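You operate a simulated robot arm through the tools that you are given. There is no shell and no other tool.

Carry out the task below with a simulated robot arm. There is one attempt and no reset: what you move stays moved.

TASK
Tap both bricks on the green table and put a white crayon patch on the dull one.
Fine: the ring meter tells; put hammer and crayon back. Set down upright: what you pick out. A coat counts when it lies all over at full strength: go over it till it gets no stronger.

Only the result counts: the job must be done as asked and must still hold three seconds after the hand-in. Knocking over, shifting, dropping, spilling or breaking anything else fails it.

THE ROBOT
A 7-joint arm with a two-finger parallel gripper, fixed in place. Base frame: the origin is at the foot of the arm, x ahead of it, y to its left, z up; the work surface is at about z = 0. Readings come in mm, degrees, newtons and seconds.
With the tool pointing down near the work surface it reaches from about 240 to 620 mm from the base axis. Its first joint turns from -66.0 to 66.0 degrees. Payload 2.6 kg.
The tool frame sits at the grasp point between the pads (the TCP): z along the fingers, y along the line on which they close. The tips reach 30 mm beyond it. Largest opening 94 mm; finger width 28, thickness 10; the body of the gripper, 50 by 96 mm, starts 55 mm behind the TCP.
Orientation is told as [roll, pitch, yaw] about the base's x, y, z axes, in that order, counted from this pose: with the fingers straight down and closing along the base's y, the tool's x points along the base's -x, its y along +y and its z along -z.

THE INTERFACE
- The arm moves only by the tool arm_command. Its argument "rows" is one flat list of numbers, 7 for each row, row after row: the closure in counts, from 0 (fully open) to 255 (shut), then the shift along the tool's x, y, z in mm, then the turn, a rotation vector about the tool's x, y, z in degrees. In form: [grip, x, y, z, rx, ry, rz, grip, x, y, z, rx, ry, rz, ...]. A call has 1 to 20 rows; each row shifts and turns the commanded pose from where the row before left it, along the tool's axes as they then stand. Each row takes 0.2 s and may step no farther than 50 mm and 8.6 degrees from the row before; otherwise, or with a gripper value out of range, the whole call is refused. Where a pose cannot be reached the arm comes as near as it can. A force on the tool above 40 N (or 10 N above the force at the start of the call, whichever is more), or a blocked arm, ends the call early, and 0.2 s more pass. The fingers move at their own pace (about 72 mm/s each) and stop on an object; they squeeze with about 26 N. The grip force told is the motor's: it shows also when the fingers shut on nothing. Time passes only in rows, and 0.2 s behind the last, so rows that do not move let the fingers close. The reply holds the time, the measured pose of the TCP, the force on the tool along the base axes, the opening and the grip force, in the units named above and with some noise, with the torque about the TCP (base axes, N m) and any sound that the robot's microphone picked up, and new pictures: "pictures" is both (left out), scene, wrist or none.
- Cameras (640 x 400 px; columns grow to the right, rows downward): "scene" is fixed at [29.3, 422.5, 580.8]; the picture's right is [-0.84, -0.54, 0.00], its down [-0.23, 0.36, -0.90] and it looks along [0.48, -0.76, -0.43] (base axes); focal length 325 px, centre (320, 200). "wrist" rides on the gripper at [76, 14, -102] in the tool frame; the picture's right is [-0.18, 0.98, 0.00], its down [-0.75, -0.14, -0.64] and it looks along [-0.63, -0.12, 0.77] (tool axes); focal length 243 px, centre (320, 200). There is no depth. A picture from a camera that has moved, and an enlarged one, comes with that camera's place and axes in the base frame and with its lens.
- enlarge(camera, box): a new picture of the part [left, top, right, bottom] of that camera's present view, enlarged. No time passes.
- finish_job(): hands the job in; it is judged then, once.

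Nothing tells you positions but the pictures and the camera data. Unless the task says otherwise, let go and move clear before handing in.

The tools are called as a command line: name --argument value ..., lists and objects as JSON in quotes. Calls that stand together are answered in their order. arm_command: Moves the arm, as the interface text tells. Its arguments: {"type":"object","properties":{"rows":{"type":"array","items":{"type":"number"}},"pictures":{"type":"string","enum":["both","scene","wrist","none"]}},"required":["rows"]} The other tools are called the same way: enlarge (camera, box) takes an enlarged picture of a part of a camera's view; finish_job () hands the job in.

At the start:

```text
time: 0.0
tcp_pos: [370.8, -96.2, 316.4]
tcp_rot: [-0.1, 0.0, 0.0]
contact_force: [0.1, 0.1, 0.2]
wrist_torque: [0.04, 0.01, -0.02]
grip_width: 94.3
gripper_force: 0.1
```

scene: 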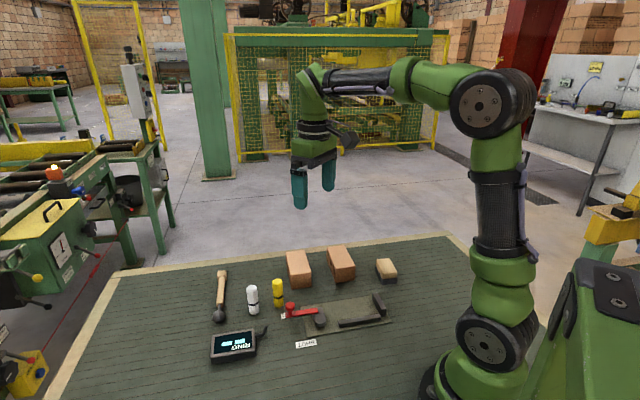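
wrist: 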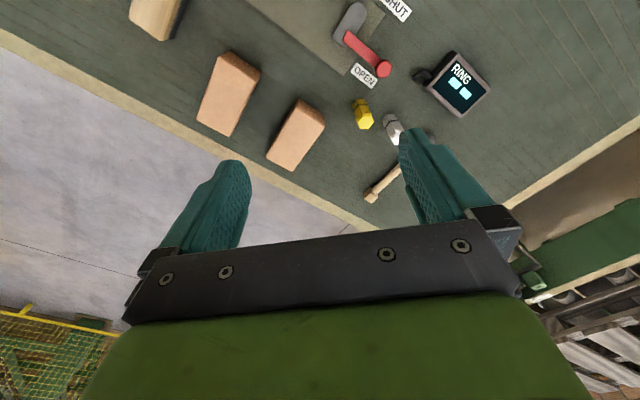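

I see two bricks, a smaller block, a hammer, a white and a yellow crayon, a ring meter and a clamp fixture with OPEN/SHUT labels. I'll look closer before moving anything.

enlarge --camera "scene" --box '[190, 230, 430, 380]'

enlarge --camera "wrist" --box '[300, 0, 540, 150]'

enlarge --camera "wrist" --box '[100, 0, 420, 200]'

enlarge --camera "scene" --box '[190, 300, 310, 375]'

enlarge --camera "scene" --box '[270, 235, 410, 325]'

```text
2.67 times, centred on (310, 305) of scene
camera zoom: at [29.3, 422.5, 580.8], right [-0.84, -0.54, 0.0], down [-0.23, 0.36, -0.9], along [0.48, -0.76, -0.43], focal length 867 px, centre (347, -80)
```

zoom: 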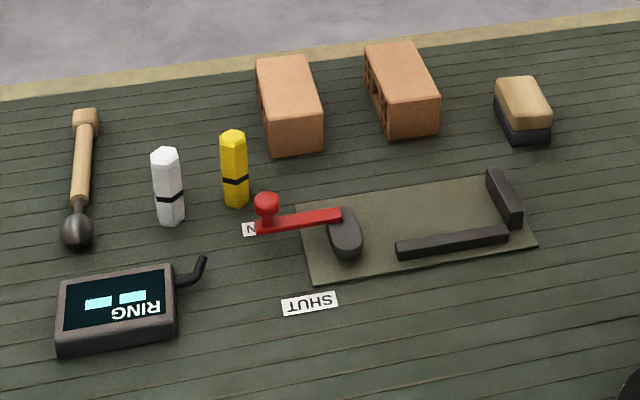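

```text
2.67 times, centred on (420, 75) of wrist
camera zoom: at [295.0, -81.7, 418.4], right [0.18, 0.98, 0.0], down [0.75, -0.14, 0.64], along [0.63, -0.12, -0.77], focal length 647 px, centre (53, 533)
```

zoom: 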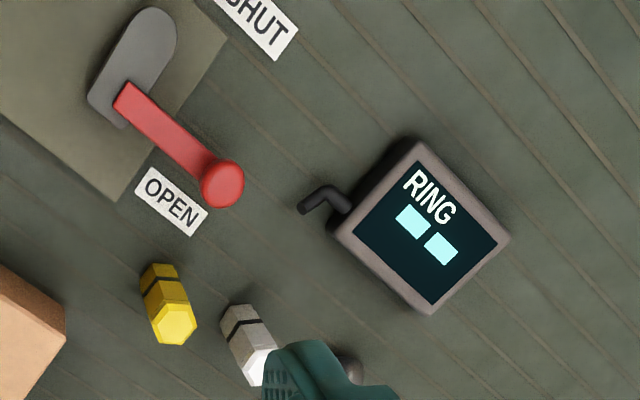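

```text
2.00 times, centred on (260, 100) of wrist
camera zoom: at [295.0, -81.7, 418.4], right [0.18, 0.98, 0.0], down [0.75, -0.14, 0.64], along [0.63, -0.12, -0.77], focal length 485 px, centre (440, 400)
```

zoom: 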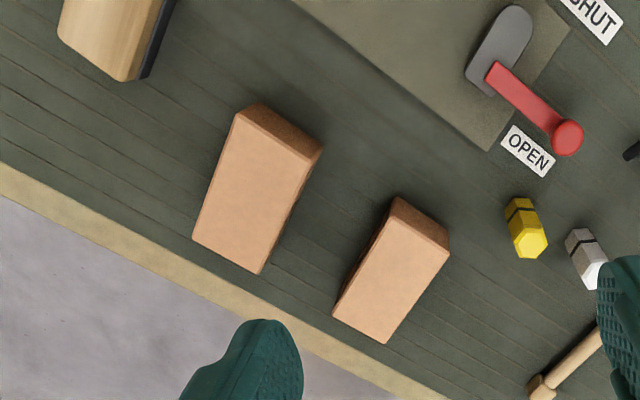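

```text
5.33 times, centred on (250, 338) of scene
camera zoom: at [29.3, 422.5, 580.8], right [-0.84, -0.54, 0.0], down [-0.23, 0.36, -0.9], along [0.48, -0.76, -0.43], focal length 1734 px, centre (693, -533)
```

zoom: 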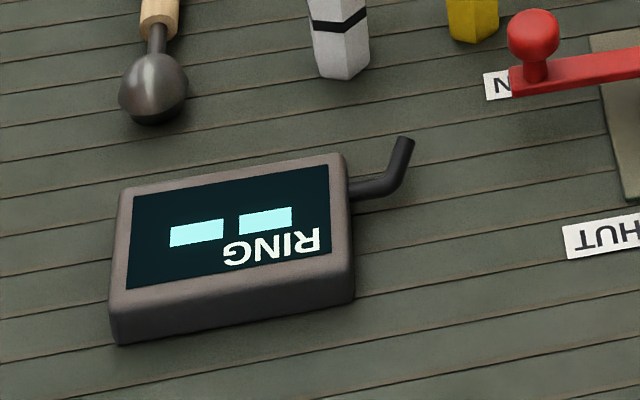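

```text
4.44 times, centred on (340, 280) of scene
camera zoom: at [29.3, 422.5, 580.8], right [-0.84, -0.54, 0.0], down [-0.23, 0.36, -0.9], along [0.48, -0.76, -0.43], focal length 1445 px, centre (231, -156)
```

zoom: 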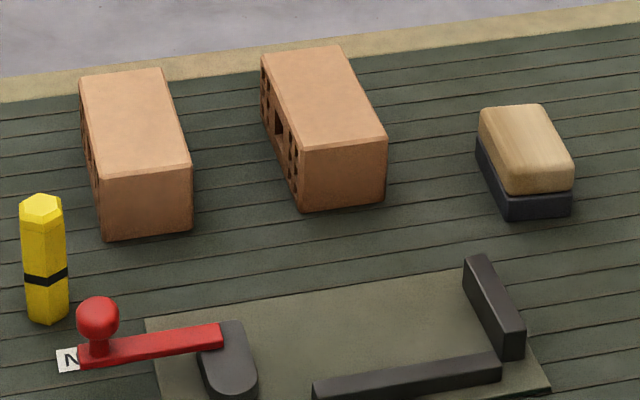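

The task geometry runs at roughly 45° to the base axes. I'll hover over the hammer and crayons with the gripper turned -45° to look straight at them.

arm_command --rows '[0, -30, 22, 11, 0, 0, 0, 0, -30, 22, 11, 0, 0, 0, 0, -30, 22, 11, 0, 0, 0, 0, -30, 22, 11, 0, 0, 0, 0, -30, 22, 11, 0, 0, 0, 0, 0, 0, 0, 0, 0, 7.5, 0, 0, 0, 0, 0, 0, 7.5, 0, 0, 0, 0, 0, 0, 7.5, 0, 0, 0, 0, 0, 0, 7.5, 0, 0, 0, 0, 0, 0, 7.5, 0, 0, 0, 0, 0, 0, 7.5, 0, 0, 0, 0, 0, 0, 0, 0, 0, 0, 0, 0, 0, 0]'

```text
time: 2.8
tcp_pos: [520.8, 13.4, 262.0]
tcp_rot: [0.0, 0.0, -45.1]
contact_force: [-0.1, 0.0, 0.0]
wrist_torque: [0.01, -0.01, -0.02]
grip_width: 93.9
gripper_force: 0.0
camera wrist: at [477.6, 78.0, 363.6], right [0.83, 0.56, 0.0], down [0.43, -0.63, 0.64], along [0.36, -0.53, -0.77], focal length 243 px, centre (320, 200)
```

scene: 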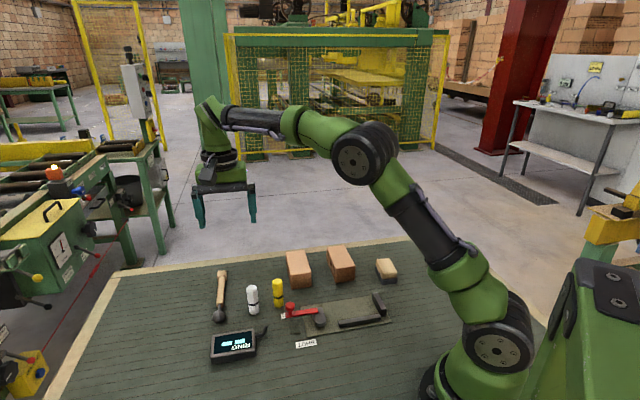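
wrist: 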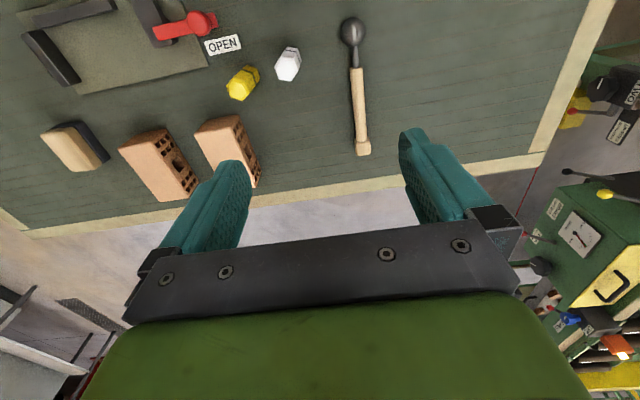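

The wrist view shows the hammer, the crayons and the drilled brick sides clearly. I'll enlarge these areas to measure them.

enlarge --camera "wrist" --box '[210, 0, 410, 125]'

enlarge --camera "wrist" --box '[280, 60, 440, 160]'

enlarge --camera "wrist" --box '[30, 90, 290, 252]'

enlarge --camera "scene" --box '[200, 255, 300, 330]'

```text
3.20 times, centred on (310, 62) of wrist
camera zoom: at [477.6, 78.0, 363.6], right [0.83, 0.56, 0.0], down [0.43, -0.63, 0.64], along [0.36, -0.53, -0.77], focal length 776 px, centre (352, 640)
```

zoom: 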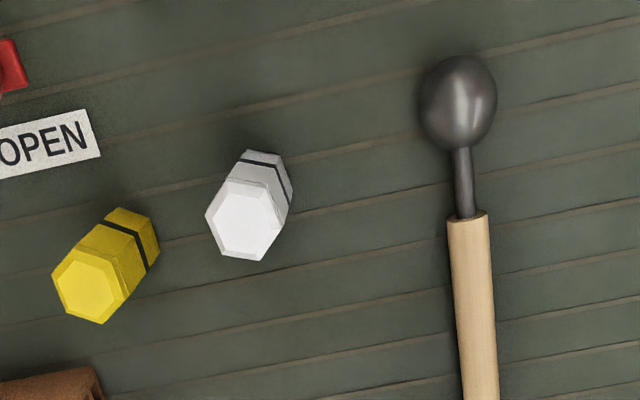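

```text
4.00 times, centred on (360, 110) of wrist
camera zoom: at [477.6, 78.0, 363.6], right [0.83, 0.56, 0.0], down [0.43, -0.63, 0.64], along [0.36, -0.53, -0.77], focal length 970 px, centre (160, 560)
```

zoom: 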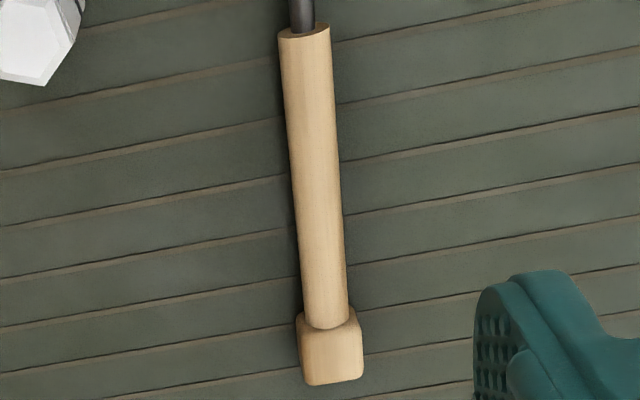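

```text
2.46 times, centred on (160, 171) of wrist
camera zoom: at [477.6, 78.0, 363.6], right [0.83, 0.56, 0.0], down [0.43, -0.63, 0.64], along [0.36, -0.53, -0.77], focal length 597 px, centre (714, 271)
```

zoom: 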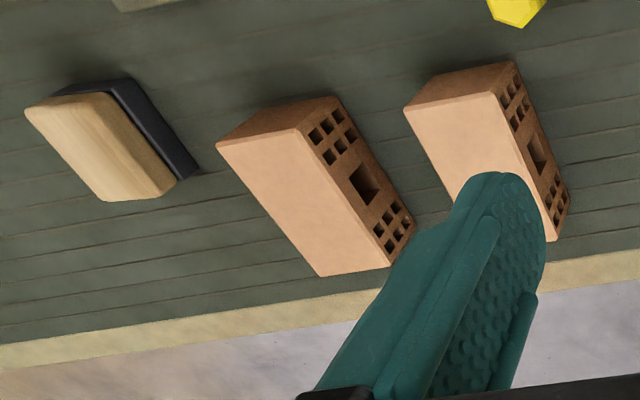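

```text
5.33 times, centred on (250, 292) of scene
camera zoom: at [29.3, 422.5, 580.8], right [-0.84, -0.54, 0.0], down [-0.23, 0.36, -0.9], along [0.48, -0.76, -0.43], focal length 1734 px, centre (693, -293)
```

zoom: 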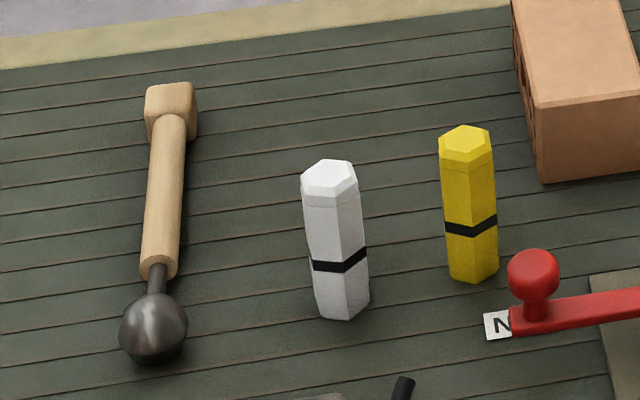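

The hammer lies from its ball head near (528, 75) to its foot near (636, -33). The brick centres are about (471, -156) and (386, -243), with tops near z = 42. I'll move above the handle and check alignment before grasping.

arm_command --rows '[100, -7, 16, 48, 0, 0, 0, 100, -7, 16, 48, 0, 0, 0, 100, -7.3, 16, 48, 0, 0, 0, 100, 0, 0, 20, 0, 0, 0, 100, 0, 0, 0, 0, 0, 0]'

```text
refused: row 1 steps farther than a row can; nothing moved
```

arm_command --rows '[100, -5.3, 12, 40, 0, 0, 0, 100, -5.3, 12, 40, 0, 0, 0, 100, -5.3, 12, 40, 0, 0, 0, 100, -5.3, 12, 40, 0, 0, 0, 100, 0, 0, 0, 0, 0, 0]'

```text
time: 4.0
tcp_pos: [569.7, 33.1, 100.5]
tcp_rot: [0.0, 0.0, -45.0]
contact_force: [0.3, -0.5, 0.0]
wrist_torque: [0.01, -0.03, 0.02]
grip_width: 56.9
gripper_force: 0.2
camera wrist: at [526.5, 97.4, 202.1], right [0.83, 0.56, 0.0], down [0.43, -0.63, 0.64], along [0.36, -0.53, -0.77], focal length 243 px, centre (320, 200)
```

scene: 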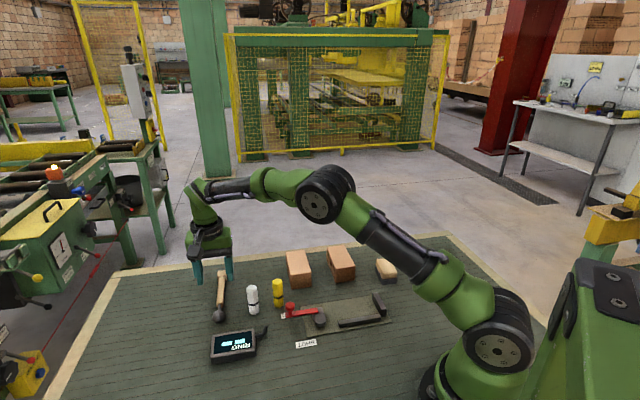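
wrist: 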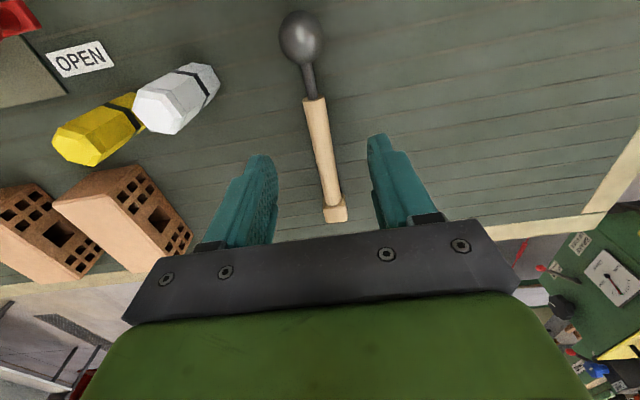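

The handle is centred between the fingers. I'll descend and close on it.

arm_command --rows '[100, 0, 0, 30, 0, 0, 0, 100, 0, 0, 25, 0, 0, 0, 100, 0, 0, 12.5, 0, 0, 0, 100, 0, 0, 0, 0, 0, 0, 255, 0, 0, 0, 0, 0, 0, 255, 0, 0, 0, 0, 0, 0, 255, 0, 0, 0, 0, 0, 0]'

```text
time: 5.6
tcp_pos: [570.7, 32.9, 33.9]
tcp_rot: [0.1, 0.0, -45.0]
contact_force: [-0.1, 0.5, -0.6]
wrist_torque: [-0.01, -0.04, -0.03]
grip_width: 16.1
gripper_force: 25.8
camera wrist: at [526.9, 97.1, 135.8], right [0.83, 0.56, 0.0], down [0.43, -0.63, 0.64], along [0.36, -0.53, -0.77], focal length 243 px, centre (320, 200)
```

scene: 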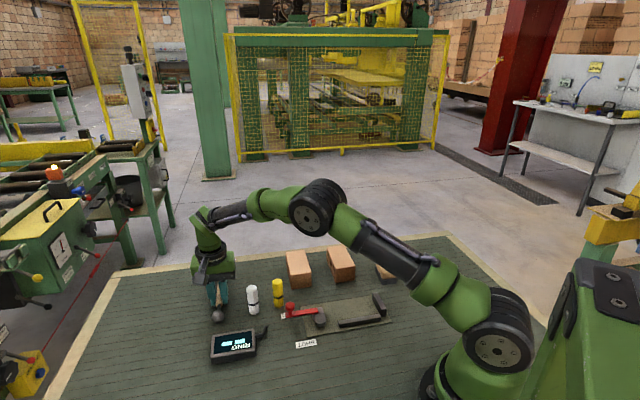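
wrist: 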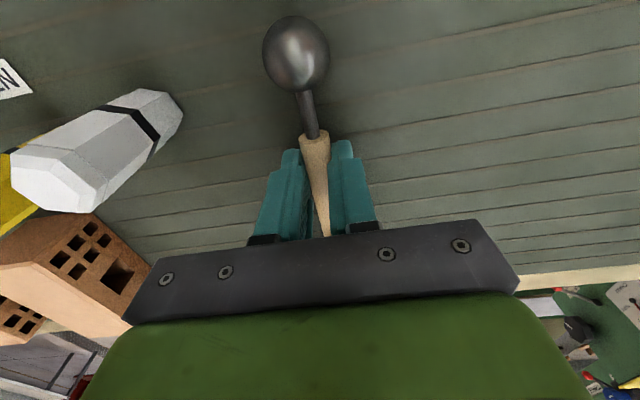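

The handle is held at 16 mm width. I'll lift straight up and check for droop.

arm_command --rows '[255, 0, 0, -15, 0, 0, 0, 255, 0, 0, -30, 0, 0, 0, 255, 0, 0, -40, 0, 0, 0, 255, 0, 0, -40, 0, 0, 0, 255, 0, 0, 0, 0, 0, 0, 255, 0, 0, 0, 0, 0, 0]'

```text
time: 7.0
tcp_pos: [569.0, 33.1, 159.6]
tcp_rot: [0.0, 0.0, -44.9]
contact_force: [-0.6, -0.2, -1.7]
wrist_torque: [0.01, 0.05, -0.02]
grip_width: 16.1
gripper_force: 25.9
camera wrist: at [526.6, 96.1, 260.6], right [0.83, 0.56, 0.0], down [0.43, -0.63, 0.64], along [0.36, -0.53, -0.77], focal length 243 px, centre (320, 200)
```

scene: 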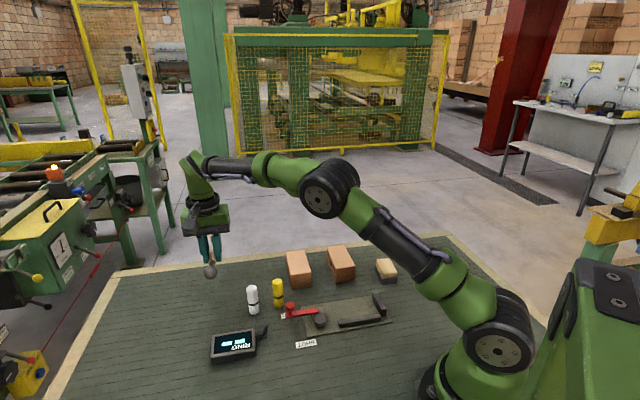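
wrist: 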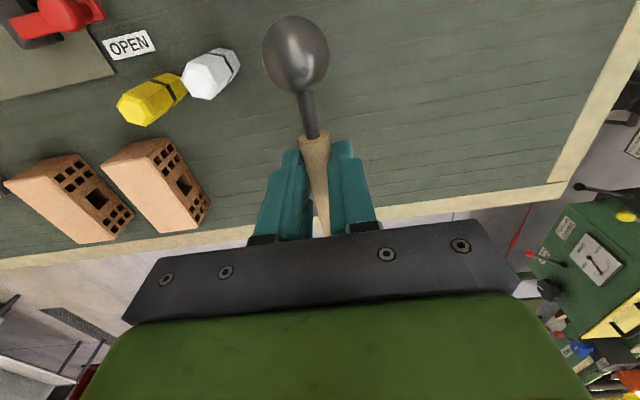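

The hold is steady and the hammer weighs under 2 N. I'll turn to yaw +45°, move beside the nearer brick at a safe height, and tilt so that the ball is lowest.

arm_command --rows '[255, 0, 0, 0, 0, 0, -7.5, 255, 0, 0, 0, 0, 0, -7.5, 255, 0, 0, 0, 0, 0, -7.5, 255, 0, 0, 0, 0, 0, -7.5, 255, 0, 0, 0, 0, 0, -7.5, 255, 0, 0, 0, 0, 0, -7.5, 255, 0, 0, 0, 0, 0, -7.5, 255, 0, 0, 0, 0, 0, -7.5, 255, 0, 0, 0, 0, 0, -7.5, 255, 0, 0, 0, 0, 0, -7.5, 255, 0, 0, 0, 0, 0, -7.5, 255, 0, 0, 0, 0, 0, -7.5, 255, 37.5, -16.1, 0, 0, 0, 0, 255, 37.5, -16.1, 0, 0, 0, 0, 255, 37.5, -16.1, 0, 0, 0, 0, 255, 37.5, -16.1, 0, 0, 0, 0, 255, 0, 0, 40, 0, 0, 0, 255, 0, 0, 0, 0, -7.5, 0, 255, 0, 0, 0, 0, -7.5, 0, 255, 0, 0, 0, 0, 0, 0]'

```text
time: 11.2
tcp_pos: [508.2, -118.9, 119.3]
tcp_rot: [-0.1, -15.1, 45.0]
contact_force: [-1.0, -0.3, -0.9]
wrist_torque: [-0.02, 0.04, -0.04]
grip_width: 16.2
gripper_force: 26.2
camera wrist: at [428.1, -179.6, 197.6], right [-0.57, 0.82, 0.05], down [0.5, 0.3, 0.82], along [0.66, 0.49, -0.58], focal length 243 px, centre (320, 200)
```

scene: 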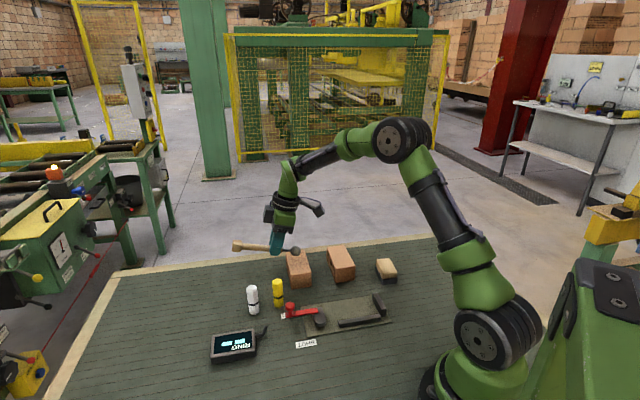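
wrist: 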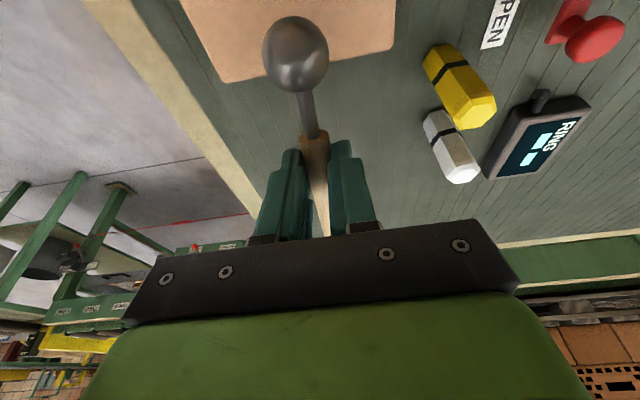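

The ball is over the middle of the near brick. I'll lower close to it, then make one short tap and come back up.

arm_command --rows '[255, 5.2, 0, 19.3, 0, 0, 0, 255, 0, 0, 0, 0, 0, 0, 255, 2.85, 0, 10.6, 0, 0, 0, 255, -5.2, 0, -19.3, 0, 0, 0, 255, 0, 0, 0, 0, 0, 0]'

enlarge --camera "scene" --box '[190, 230, 430, 380]'

```text
time: 12.4
tcp_pos: [509.5, -120.3, 107.8]
tcp_rot: [0.0, -14.9, 45.1]
contact_force: [0.1, 0.3, -1.7]
wrist_torque: [-0.01, 0.02, -0.02]
grip_width: 16.1
gripper_force: 25.9
camera wrist: at [428.4, -179.5, 186.4], right [-0.57, 0.82, 0.05], down [0.5, 0.3, 0.81], along [0.65, 0.49, -0.58], focal length 243 px, centre (320, 200)
```

scene: 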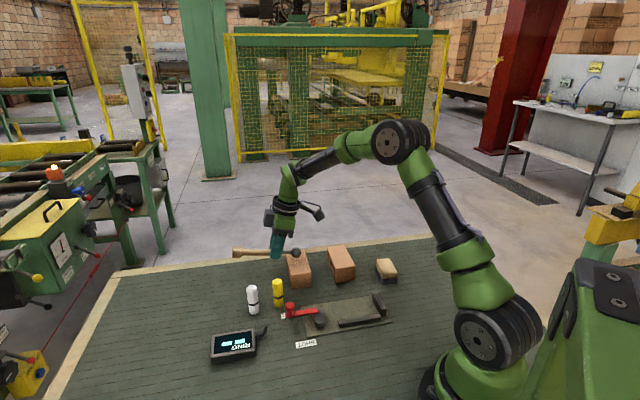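
wrist: 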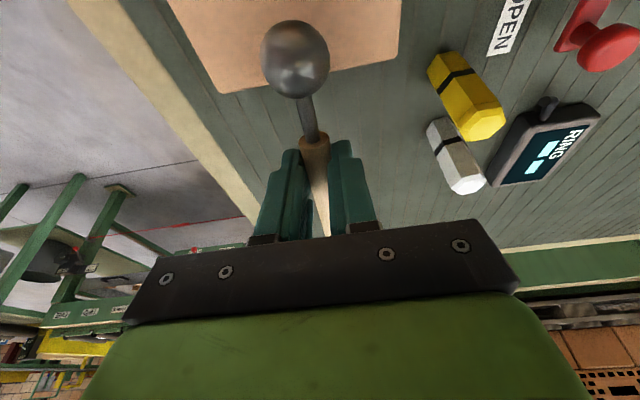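

```text
2.67 times, centred on (310, 305) of scene
camera zoom: at [29.3, 422.5, 580.8], right [-0.84, -0.54, 0.0], down [-0.23, 0.36, -0.9], along [0.48, -0.76, -0.43], focal length 867 px, centre (347, -80)
```

zoom: 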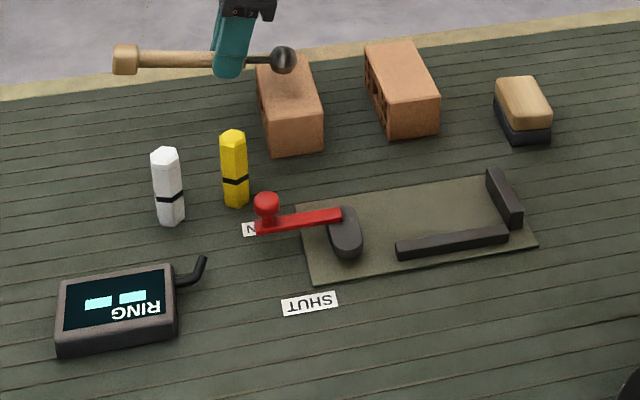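

No reading or sound yet, so the ball did not reach the brick. I'll tap again slightly deeper.

arm_command --rows '[255, 2.6, 0, 9.66, 0, 0, 0, 255, 0, 0, 0, 0, 0, 0, 255, 3.1, 0, 11.6, 0, 0, 0, 255, 0, 0, 0, 0, 0, 0]'

enlarge --camera "scene" --box '[190, 230, 430, 380]'

```text
time: 13.4
tcp_pos: [510.6, -120.2, 88.5]
tcp_rot: [-0.2, -15.1, 45.1]
contact_force: [4.1, 3.3, 12.1]
wrist_torque: [-0.45, 0.43, 0.04]
grip_width: 16.0
gripper_force: 25.8
camera wrist: at [429.5, -178.8, 165.8], right [-0.57, 0.82, 0.04], down [0.49, 0.3, 0.82], along [0.66, 0.49, -0.57], focal length 243 px, centre (320, 200)
```

scene: 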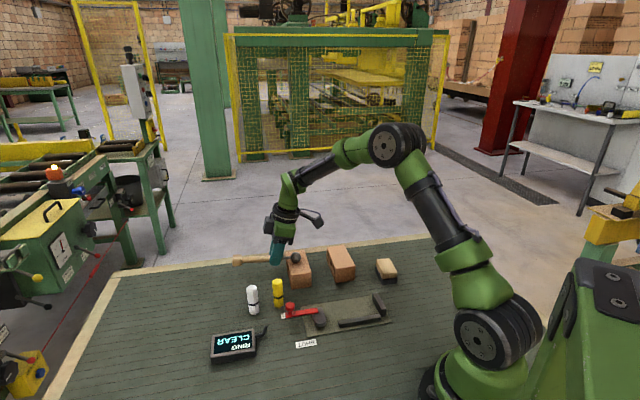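
wrist: 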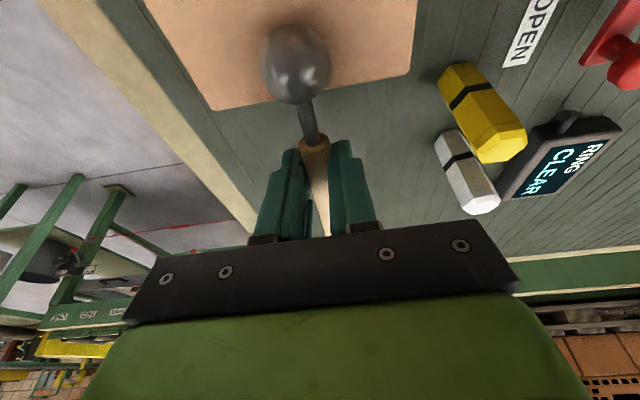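

```text
2.67 times, centred on (310, 305) of scene
camera zoom: at [29.2, 422.5, 580.8], right [-0.84, -0.54, 0.0], down [-0.23, 0.36, -0.9], along [0.48, -0.76, -0.43], focal length 867 px, centre (347, -80)
```

zoom: 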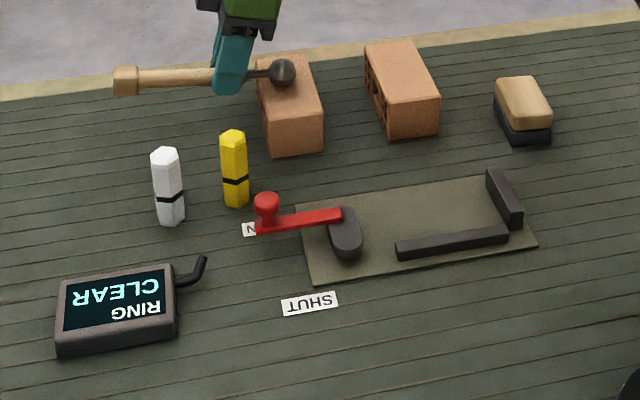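

The near brick reads CLEAR. I'll lift, move 121 mm across to the far brick and tap that one.

arm_command --rows '[255, -7.8, 0, -29, 0, 0, 0, 255, 0, 0, 0, 0, 0, 0, 255, 39.1, -0.5, -10.5, 0, 0, 0, 255, 39.1, -0.5, -10.5, 0, 0, 0, 255, 39.1, -0.4, -10.5, 0, 0, 0, 255, 0, 0, 0, 0, 0, 0, 255, 4.7, 0, 17.4, 0, 0, 0, 255, 0, 0, 0, 0, 0, 0]'

enlarge --camera "scene" --box '[190, 230, 430, 380]'

```text
time: 15.2
tcp_pos: [422.4, -205.8, 99.2]
tcp_rot: [0.0, -15.0, 45.0]
contact_force: [0.6, -0.1, -0.6]
wrist_torque: [-0.02, 0.03, -0.02]
grip_width: 15.9
gripper_force: 26.0
camera wrist: at [342.6, -266.9, 176.6], right [-0.57, 0.82, 0.05], down [0.5, 0.3, 0.82], along [0.66, 0.49, -0.58], focal length 243 px, centre (320, 200)
```

scene: 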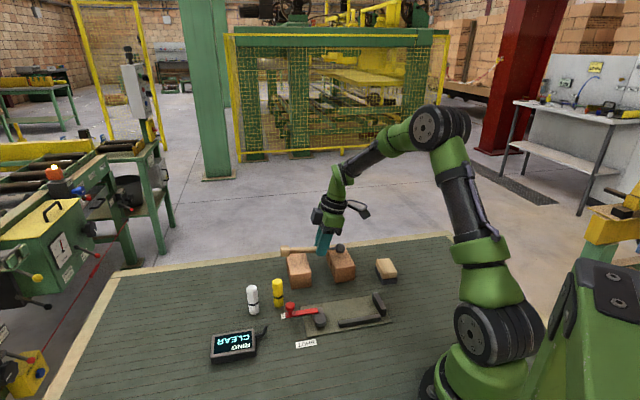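
wrist: 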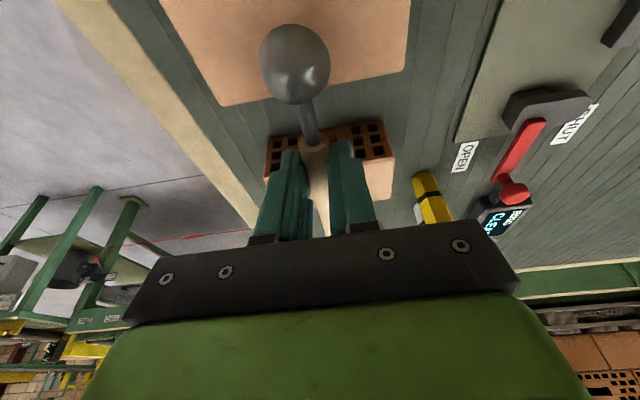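

```text
2.67 times, centred on (310, 305) of scene
camera zoom: at [29.3, 422.5, 580.8], right [-0.84, -0.54, 0.0], down [-0.23, 0.36, -0.9], along [0.48, -0.76, -0.43], focal length 867 px, centre (347, -80)
```

zoom: 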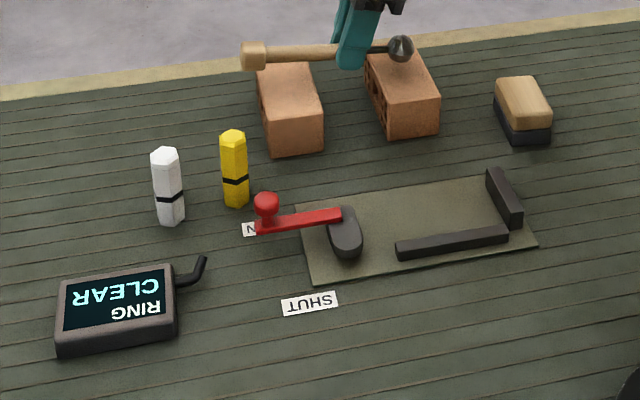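

The ball is above the far brick, with fingers and handle clear of the near one. I'll tap it now.

arm_command --rows '[255, 3.3, 0, 12.2, 0, 0, 0, 255, 0, 0, 0, 0, 0, 0]'

enlarge --camera "scene" --box '[190, 230, 430, 380]'

```text
time: 15.8
tcp_pos: [423.6, -205.7, 86.3]
tcp_rot: [0.0, -15.2, 45.0]
contact_force: [-2.3, 1.4, 12.3]
wrist_torque: [-0.45, 0.6, -0.17]
grip_width: 15.9
gripper_force: 26.0
camera wrist: at [343.6, -266.8, 164.7], right [-0.57, 0.82, 0.05], down [0.5, 0.3, 0.82], along [0.66, 0.49, -0.58], focal length 243 px, centre (320, 200)
```

scene: 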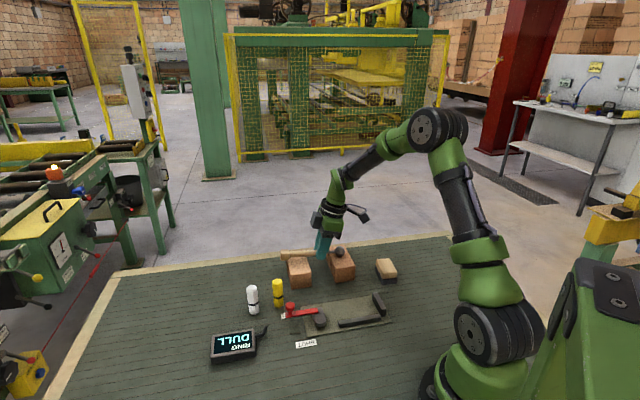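
wrist: 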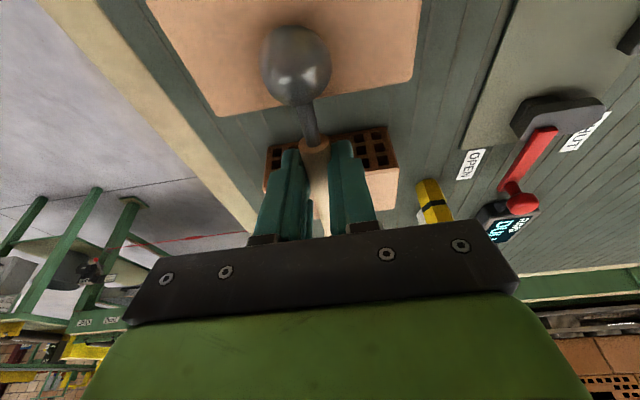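

```text
2.67 times, centred on (310, 305) of scene
camera zoom: at [29.2, 422.6, 580.8], right [-0.84, -0.54, 0.0], down [-0.23, 0.36, -0.9], along [0.48, -0.76, -0.43], focal length 867 px, centre (347, -80)
```

zoom: 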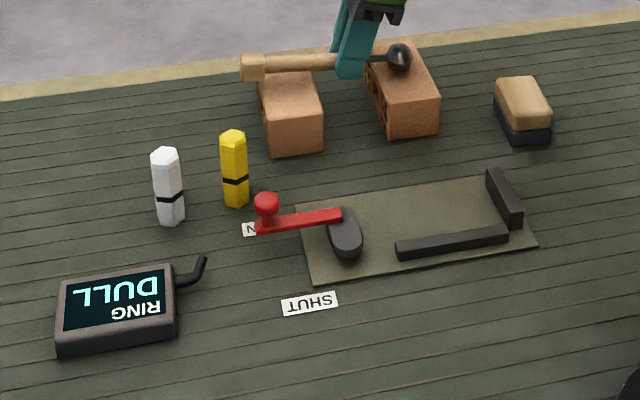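

The far brick reads DULL, so that one gets the patch. I'll take the hammer back to its place first.

arm_command --rows '[255, -9.06, 0, -33.8, 0, 0, 0, 255, -9.06, 0, -33.8, 0, 0, 0, 255, 0, 0, 0, 0, 7.5, 0, 255, 0, 0, 0, 0, 7.5, 0, 255, -45.4, 11, 0, 0, 0, 0, 255, -45.4, 11, 0, 0, 0, 0, 255, -45.4, 11, 0, 0, 0, 0, 255, -45.4, 11, 0, 0, 0, 0, 255, -45.4, 11, 0, 0, 0, 0, 255, -45.4, 11, 0, 0, 0, 0, 255, 0, 0, 0, 0, 0, 0]' --pictures "scene"

arm_command --rows '[255, 0, 0, 0, 0, 0, 7.5, 255, 0, 0, 0, 0, 0, 7.5, 255, 0, 0, 0, 0, 0, 7.5, 255, 0, 0, 0, 0, 0, 7.5, 255, 0, 0, 0, 0, 0, 7.5, 255, 0, 0, 0, 0, 0, 7.5, 255, 0, 0, 0, 0, 0, 7.5, 255, 0, 0, 0, 0, 0, 7.5, 255, 0, 0, 0, 0, 0, 7.5, 255, 0, 0, 0, 0, 0, 7.5, 255, 0, 0, 0, 0, 0, 7.5, 255, 0, 0, 0, 0, 0, 7.5, 255, 0, 0, 0, 0, 0, 0, 255, 0, 0, 0, 0, 0, 0]'

```text
time: 18.2
tcp_pos: [570.5, 33.1, 156.2]
tcp_rot: [0.0, 0.0, 45.0]
contact_force: [0.8, 0.0, -1.3]
wrist_torque: [-0.04, 0.04, -0.02]
grip_width: 15.8
gripper_force: 25.9
```

scene: 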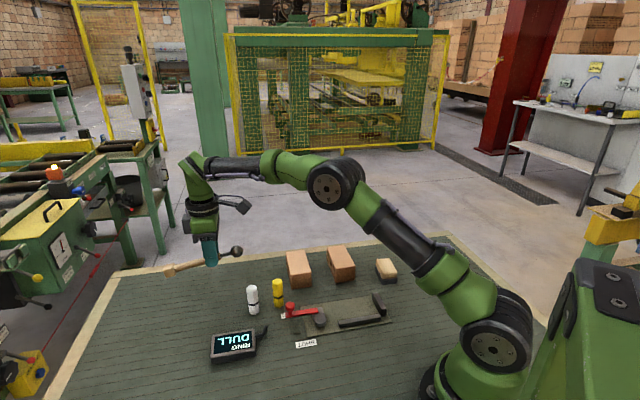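

```text
time: 21.2
tcp_pos: [570.1, 33.7, 155.3]
tcp_rot: [-0.1, 0.0, -45.1]
contact_force: [0.0, -0.7, -1.4]
wrist_torque: [0.02, 0.02, 0.02]
grip_width: 16.1
gripper_force: 26.1
camera wrist: at [527.0, 97.7, 257.3], right [0.83, 0.56, 0.0], down [0.43, -0.63, 0.64], along [0.36, -0.53, -0.77], focal length 243 px, centre (320, 200)
```

scene: 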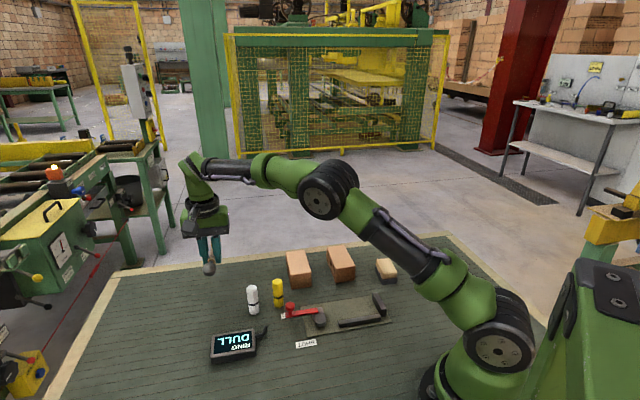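
wrist: 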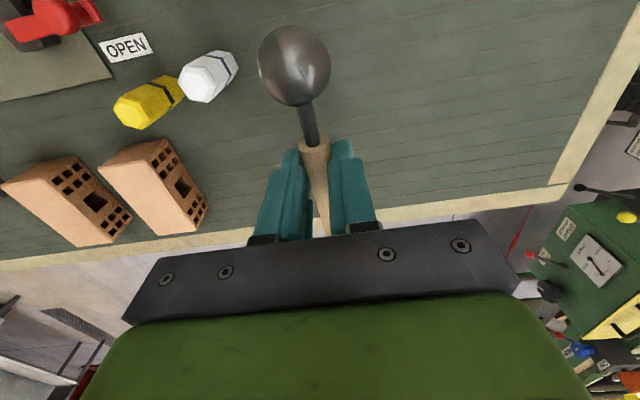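

The taps pitched the hammer about 15° in the grip, ball up. I'll lower it at the original spot so that the foot touches first and levels it, going slowly near the table.

arm_command --rows '[255, -0.9, 0, 30, 0, 0, 0, 255, 0, 0, 30, 0, 0, 0, 255, 0, 0, 30, 0, 0, 0, 255, 0, 0, 8, 0, 0, 0, 255, 0, 0, 5, 0, 0, 0, 255, 0, 0, 0, 0, 0, 0]'

```text
time: 22.6
tcp_pos: [571.5, 32.1, 53.1]
tcp_rot: [-0.1, -0.1, -45.0]
contact_force: [0.4, 0.0, -1.9]
wrist_torque: [0.04, 0.03, 0.02]
grip_width: 16.2
gripper_force: 26.1
camera wrist: at [527.6, 96.6, 154.3], right [0.83, 0.56, 0.0], down [0.43, -0.63, 0.64], along [0.36, -0.53, -0.77], focal length 243 px, centre (320, 200)
```

scene: 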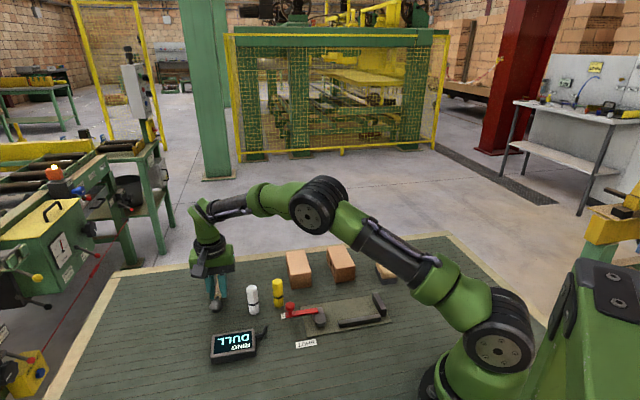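
wrist: 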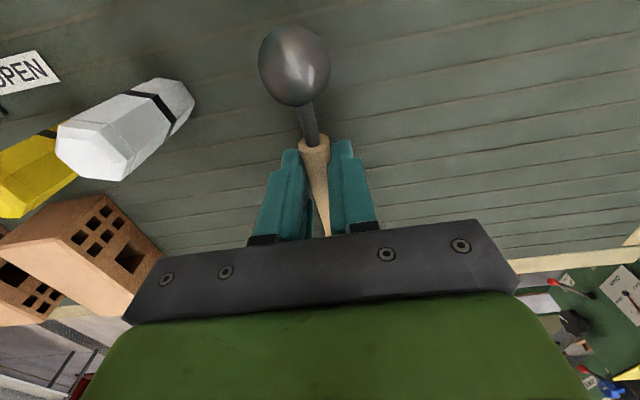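

arm_command --rows '[255, 0.5, 0, 4, 0, 0, 0, 255, 0, 0, 4, 0, 0, 0, 255, 0, 0, 3, 0, 0, 0, 255, 0, 0, 0, 0, 0, 0]'

```text
time: 23.6
tcp_pos: [571.6, 33.1, 41.3]
tcp_rot: [0.0, 0.1, -45.0]
contact_force: [0.0, 2.8, 7.3]
wrist_torque: [-0.5, -0.65, 0.23]
grip_width: 16.3
gripper_force: 26.1
camera wrist: at [527.2, 97.7, 143.4], right [0.82, 0.57, 0.0], down [0.43, -0.63, 0.64], along [0.36, -0.53, -0.77], focal length 243 px, centre (320, 200)
```

scene: 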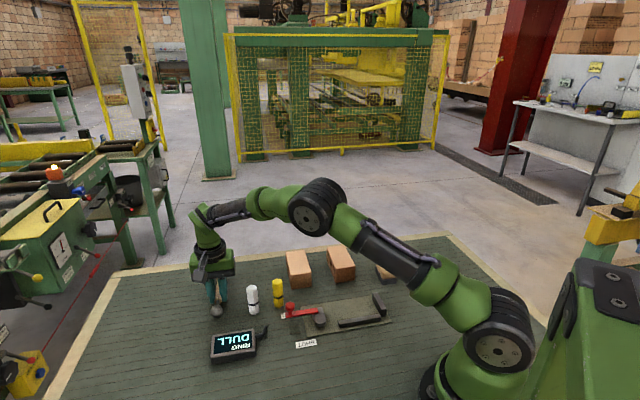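
wrist: 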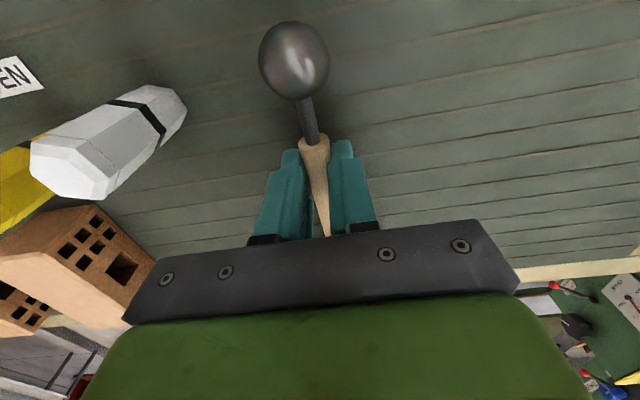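

Foot contact is levelling the hammer as intended. I'll continue down to the original grasp height.

arm_command --rows '[255, 0.5, 0, 3, 0, 0, 0, 255, 0, 0, 3, 0, 0, 0, 255, 0, 0, 1.5, 0, 0, 0, 255, 0, 0, 0, 0, 0, 0]'

```text
time: 24.6
tcp_pos: [570.3, 33.6, 34.7]
tcp_rot: [0.1, 0.1, -45.1]
contact_force: [0.1, 2.1, 6.5]
wrist_torque: [-0.45, -0.54, 0.23]
grip_width: 15.8
gripper_force: 25.8
camera wrist: at [526.9, 97.6, 136.2], right [0.83, 0.56, 0.0], down [0.43, -0.63, 0.64], along [0.36, -0.53, -0.77], focal length 243 px, centre (320, 200)
```

scene: 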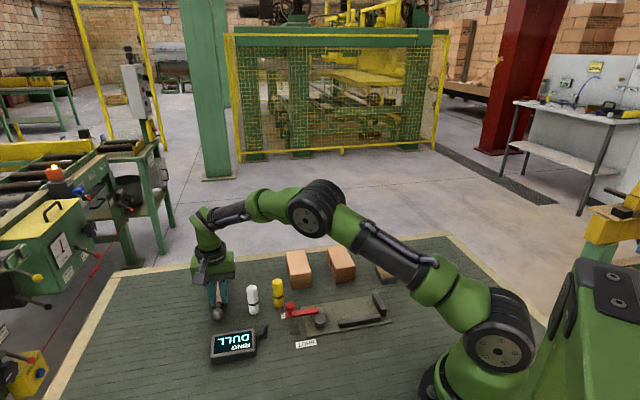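
wrist: 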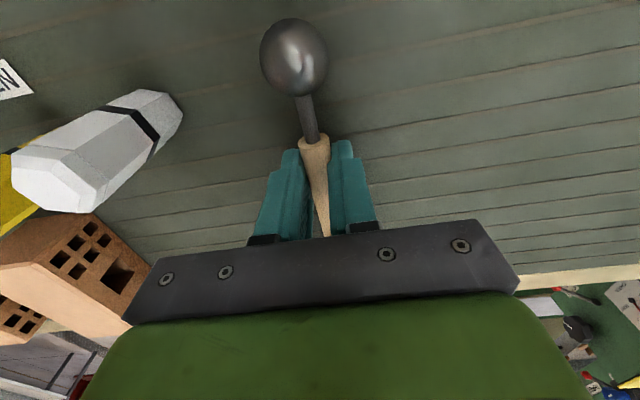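

enlarge --camera "scene" --box '[185, 250, 265, 325]'

enlarge --camera "wrist" --box '[220, 0, 420, 125]'

```text
5.33 times, centred on (225, 288) of scene
camera zoom: at [29.2, 422.5, 580.8], right [-0.84, -0.54, 0.0], down [-0.23, 0.36, -0.9], along [0.48, -0.76, -0.43], focal length 1734 px, centre (827, -267)
```

zoom: 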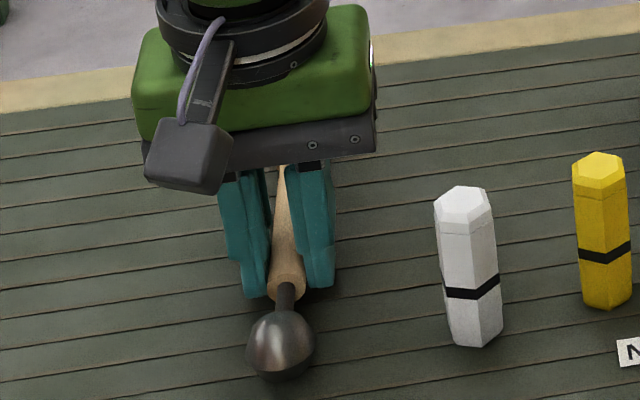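

```text
3.20 times, centred on (320, 62) of wrist
camera zoom: at [526.9, 97.6, 136.2], right [0.83, 0.56, 0.0], down [0.43, -0.63, 0.64], along [0.36, -0.53, -0.77], focal length 776 px, centre (320, 640)
```

zoom: 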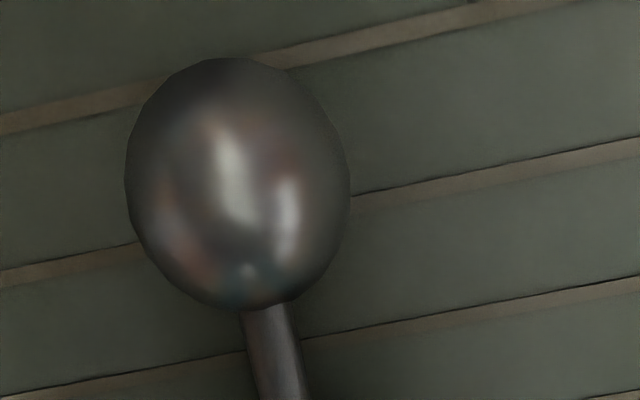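

The ball is still a few millimetres up. I'll ease down slightly with a small tilt to bring it to the table.

arm_command --rows '[255, 0, 0, 1, 0, -1.5, 0, 255, 0, 0, 0.5, 0, -1.5, 0, 255, 0, 0, 0, 0, 0, 0]' --pictures "wrist"

enlarge --camera "scene" --box '[185, 250, 265, 325]'

```text
time: 25.4
tcp_pos: [570.2, 33.0, 33.1]
tcp_rot: [-0.1, -2.9, -45.1]
contact_force: [0.0, 0.0, -1.8]
wrist_torque: [0.03, -0.01, 0.0]
grip_width: 15.8
gripper_force: 26.5
camera wrist: at [523.0, 101.1, 130.0], right [0.83, 0.56, 0.01], down [0.41, -0.61, 0.68], along [0.39, -0.56, -0.73], focal length 243 px, centre (320, 200)
```

wrist: 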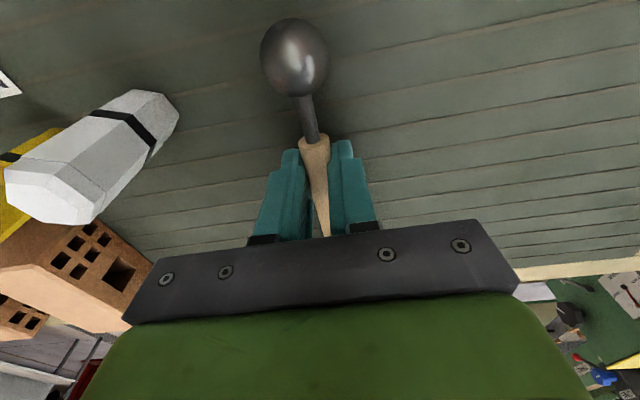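

```text
5.33 times, centred on (225, 288) of scene
camera zoom: at [29.3, 422.5, 580.8], right [-0.84, -0.54, 0.0], down [-0.23, 0.36, -0.9], along [0.48, -0.76, -0.43], focal length 1734 px, centre (827, -267)
```

zoom: 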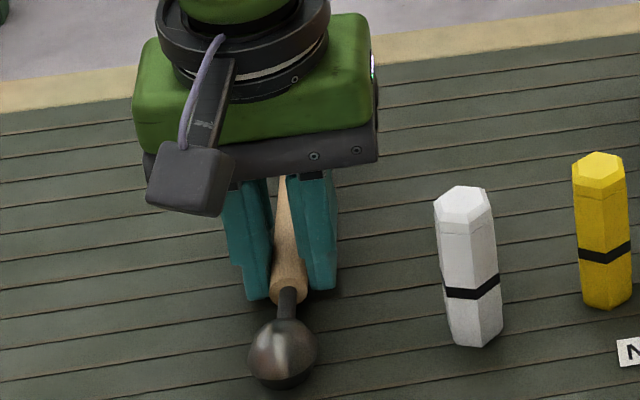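

The hammer now hangs free just above the table. I'll lower it a touch more until it seats.

arm_command --rows '[255, 0, 0, 0.6, 0, -1, 0, 255, 0, 0, 0.6, 0, 0, 0, 255, 0, 0, 0, 0, 0, 0]' --pictures "none"

enlarge --camera "scene" --box '[185, 250, 265, 325]'

```text
time: 26.2
tcp_pos: [570.9, 32.4, 34.1]
tcp_rot: [0.1, -4.0, -45.0]
contact_force: [-4.3, 0.4, 11.0]
wrist_torque: [0.5, 0.65, 0.17]
grip_width: 16.1
gripper_force: 25.5
```

```text
5.33 times, centred on (225, 288) of scene
camera zoom: at [29.2, 422.5, 580.8], right [-0.84, -0.54, 0.0], down [-0.23, 0.36, -0.9], along [0.48, -0.76, -0.43], focal length 1734 px, centre (827, -267)
```

zoom: 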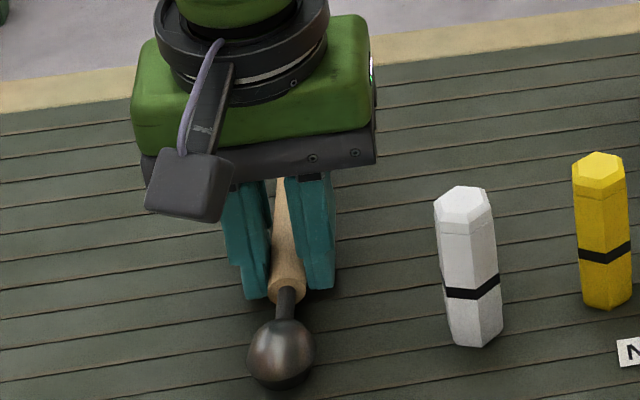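

The ball is on the table now. I'll release, open partly and rise straight up.

arm_command --rows '[255, 0, 0, -0.7, 0, 0, 0, 255, 0, 0, 0, 0, 0, 0, 170, 0, 0, 0, 0, 0, 0, 110, 0, 0, 0, 0, 0, 0, 100, 0, 0, 0, 0, 0, 0, 100, -1, 0, -20, 0, 0, 0, 100, 0, 0, -40, 0, 4, 0, 100, 0, 0, -45, 0, 0, 0, 100, 0, 0, -45, 0, 0, 0, 100, 0, 0, 0, 0, 0, 0]'

enlarge --camera "scene" --box '[200, 255, 300, 330]'

```text
time: 28.4
tcp_pos: [567.3, 36.0, 183.2]
tcp_rot: [0.0, 0.1, -45.1]
contact_force: [0.4, 1.1, -0.5]
wrist_torque: [0.02, -0.01, 0.01]
grip_width: 57.2
gripper_force: 0.1
camera wrist: at [523.8, 99.7, 284.6], right [0.83, 0.56, 0.0], down [0.43, -0.63, 0.64], along [0.36, -0.53, -0.77], focal length 243 px, centre (320, 200)
```

scene: 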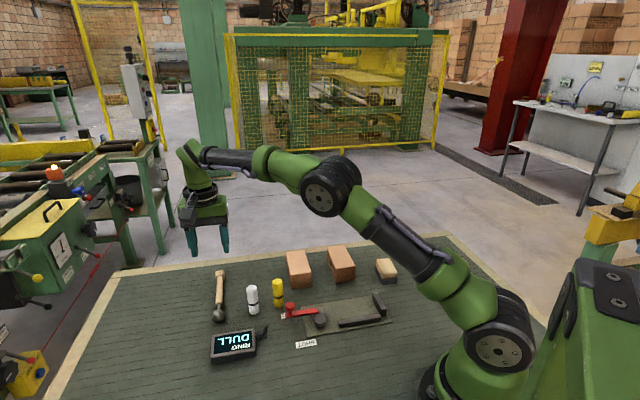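
wrist: 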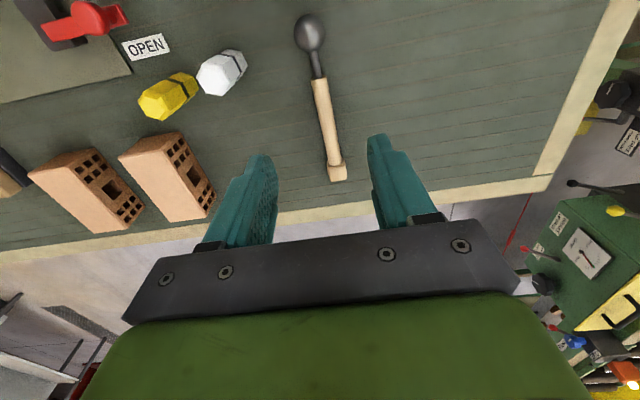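

```text
5.33 times, centred on (250, 292) of scene
camera zoom: at [29.3, 422.5, 580.8], right [-0.84, -0.54, 0.0], down [-0.23, 0.36, -0.9], along [0.48, -0.76, -0.43], focal length 1734 px, centre (693, -293)
```

zoom: 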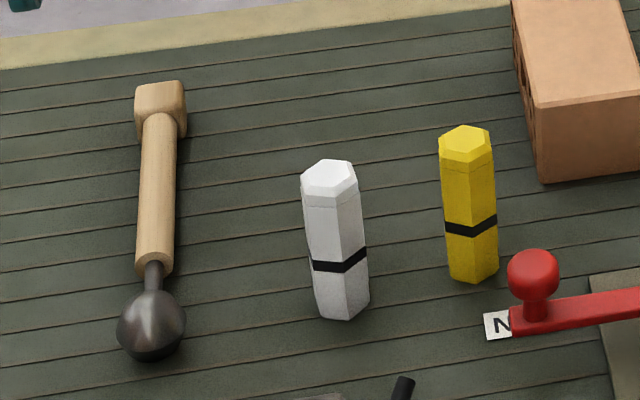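

The hammer is back on its foot and ball, within a few millimetres of its old place. Next I'll measure the white crayon.

enlarge --camera "wrist" --box '[120, 30, 280, 130]'

enlarge --camera "scene" --box '[225, 270, 305, 320]'

```text
4.00 times, centred on (200, 80) of wrist
camera zoom: at [523.8, 99.7, 284.6], right [0.83, 0.56, 0.0], down [0.43, -0.63, 0.64], along [0.36, -0.53, -0.77], focal length 970 px, centre (800, 680)
```

zoom: 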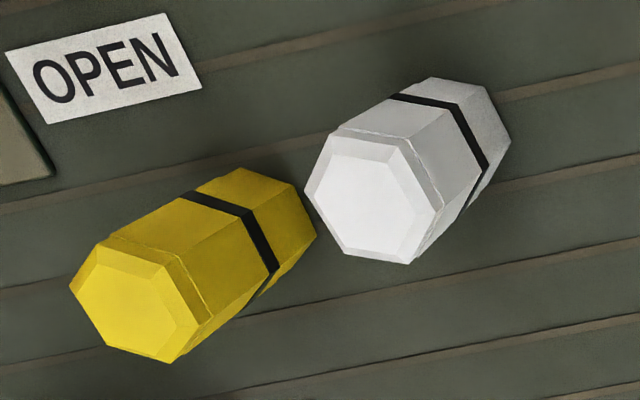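

```text
8.00 times, centred on (265, 295) of scene
camera zoom: at [29.3, 422.5, 580.8], right [-0.84, -0.54, 0.0], down [-0.23, 0.36, -0.9], along [0.48, -0.76, -0.43], focal length 2601 px, centre (760, -560)
```

zoom: 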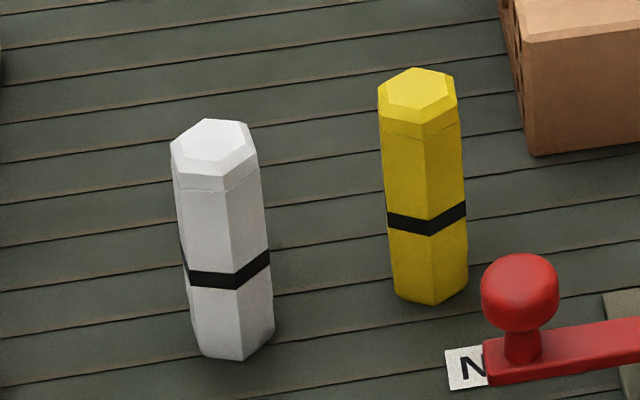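

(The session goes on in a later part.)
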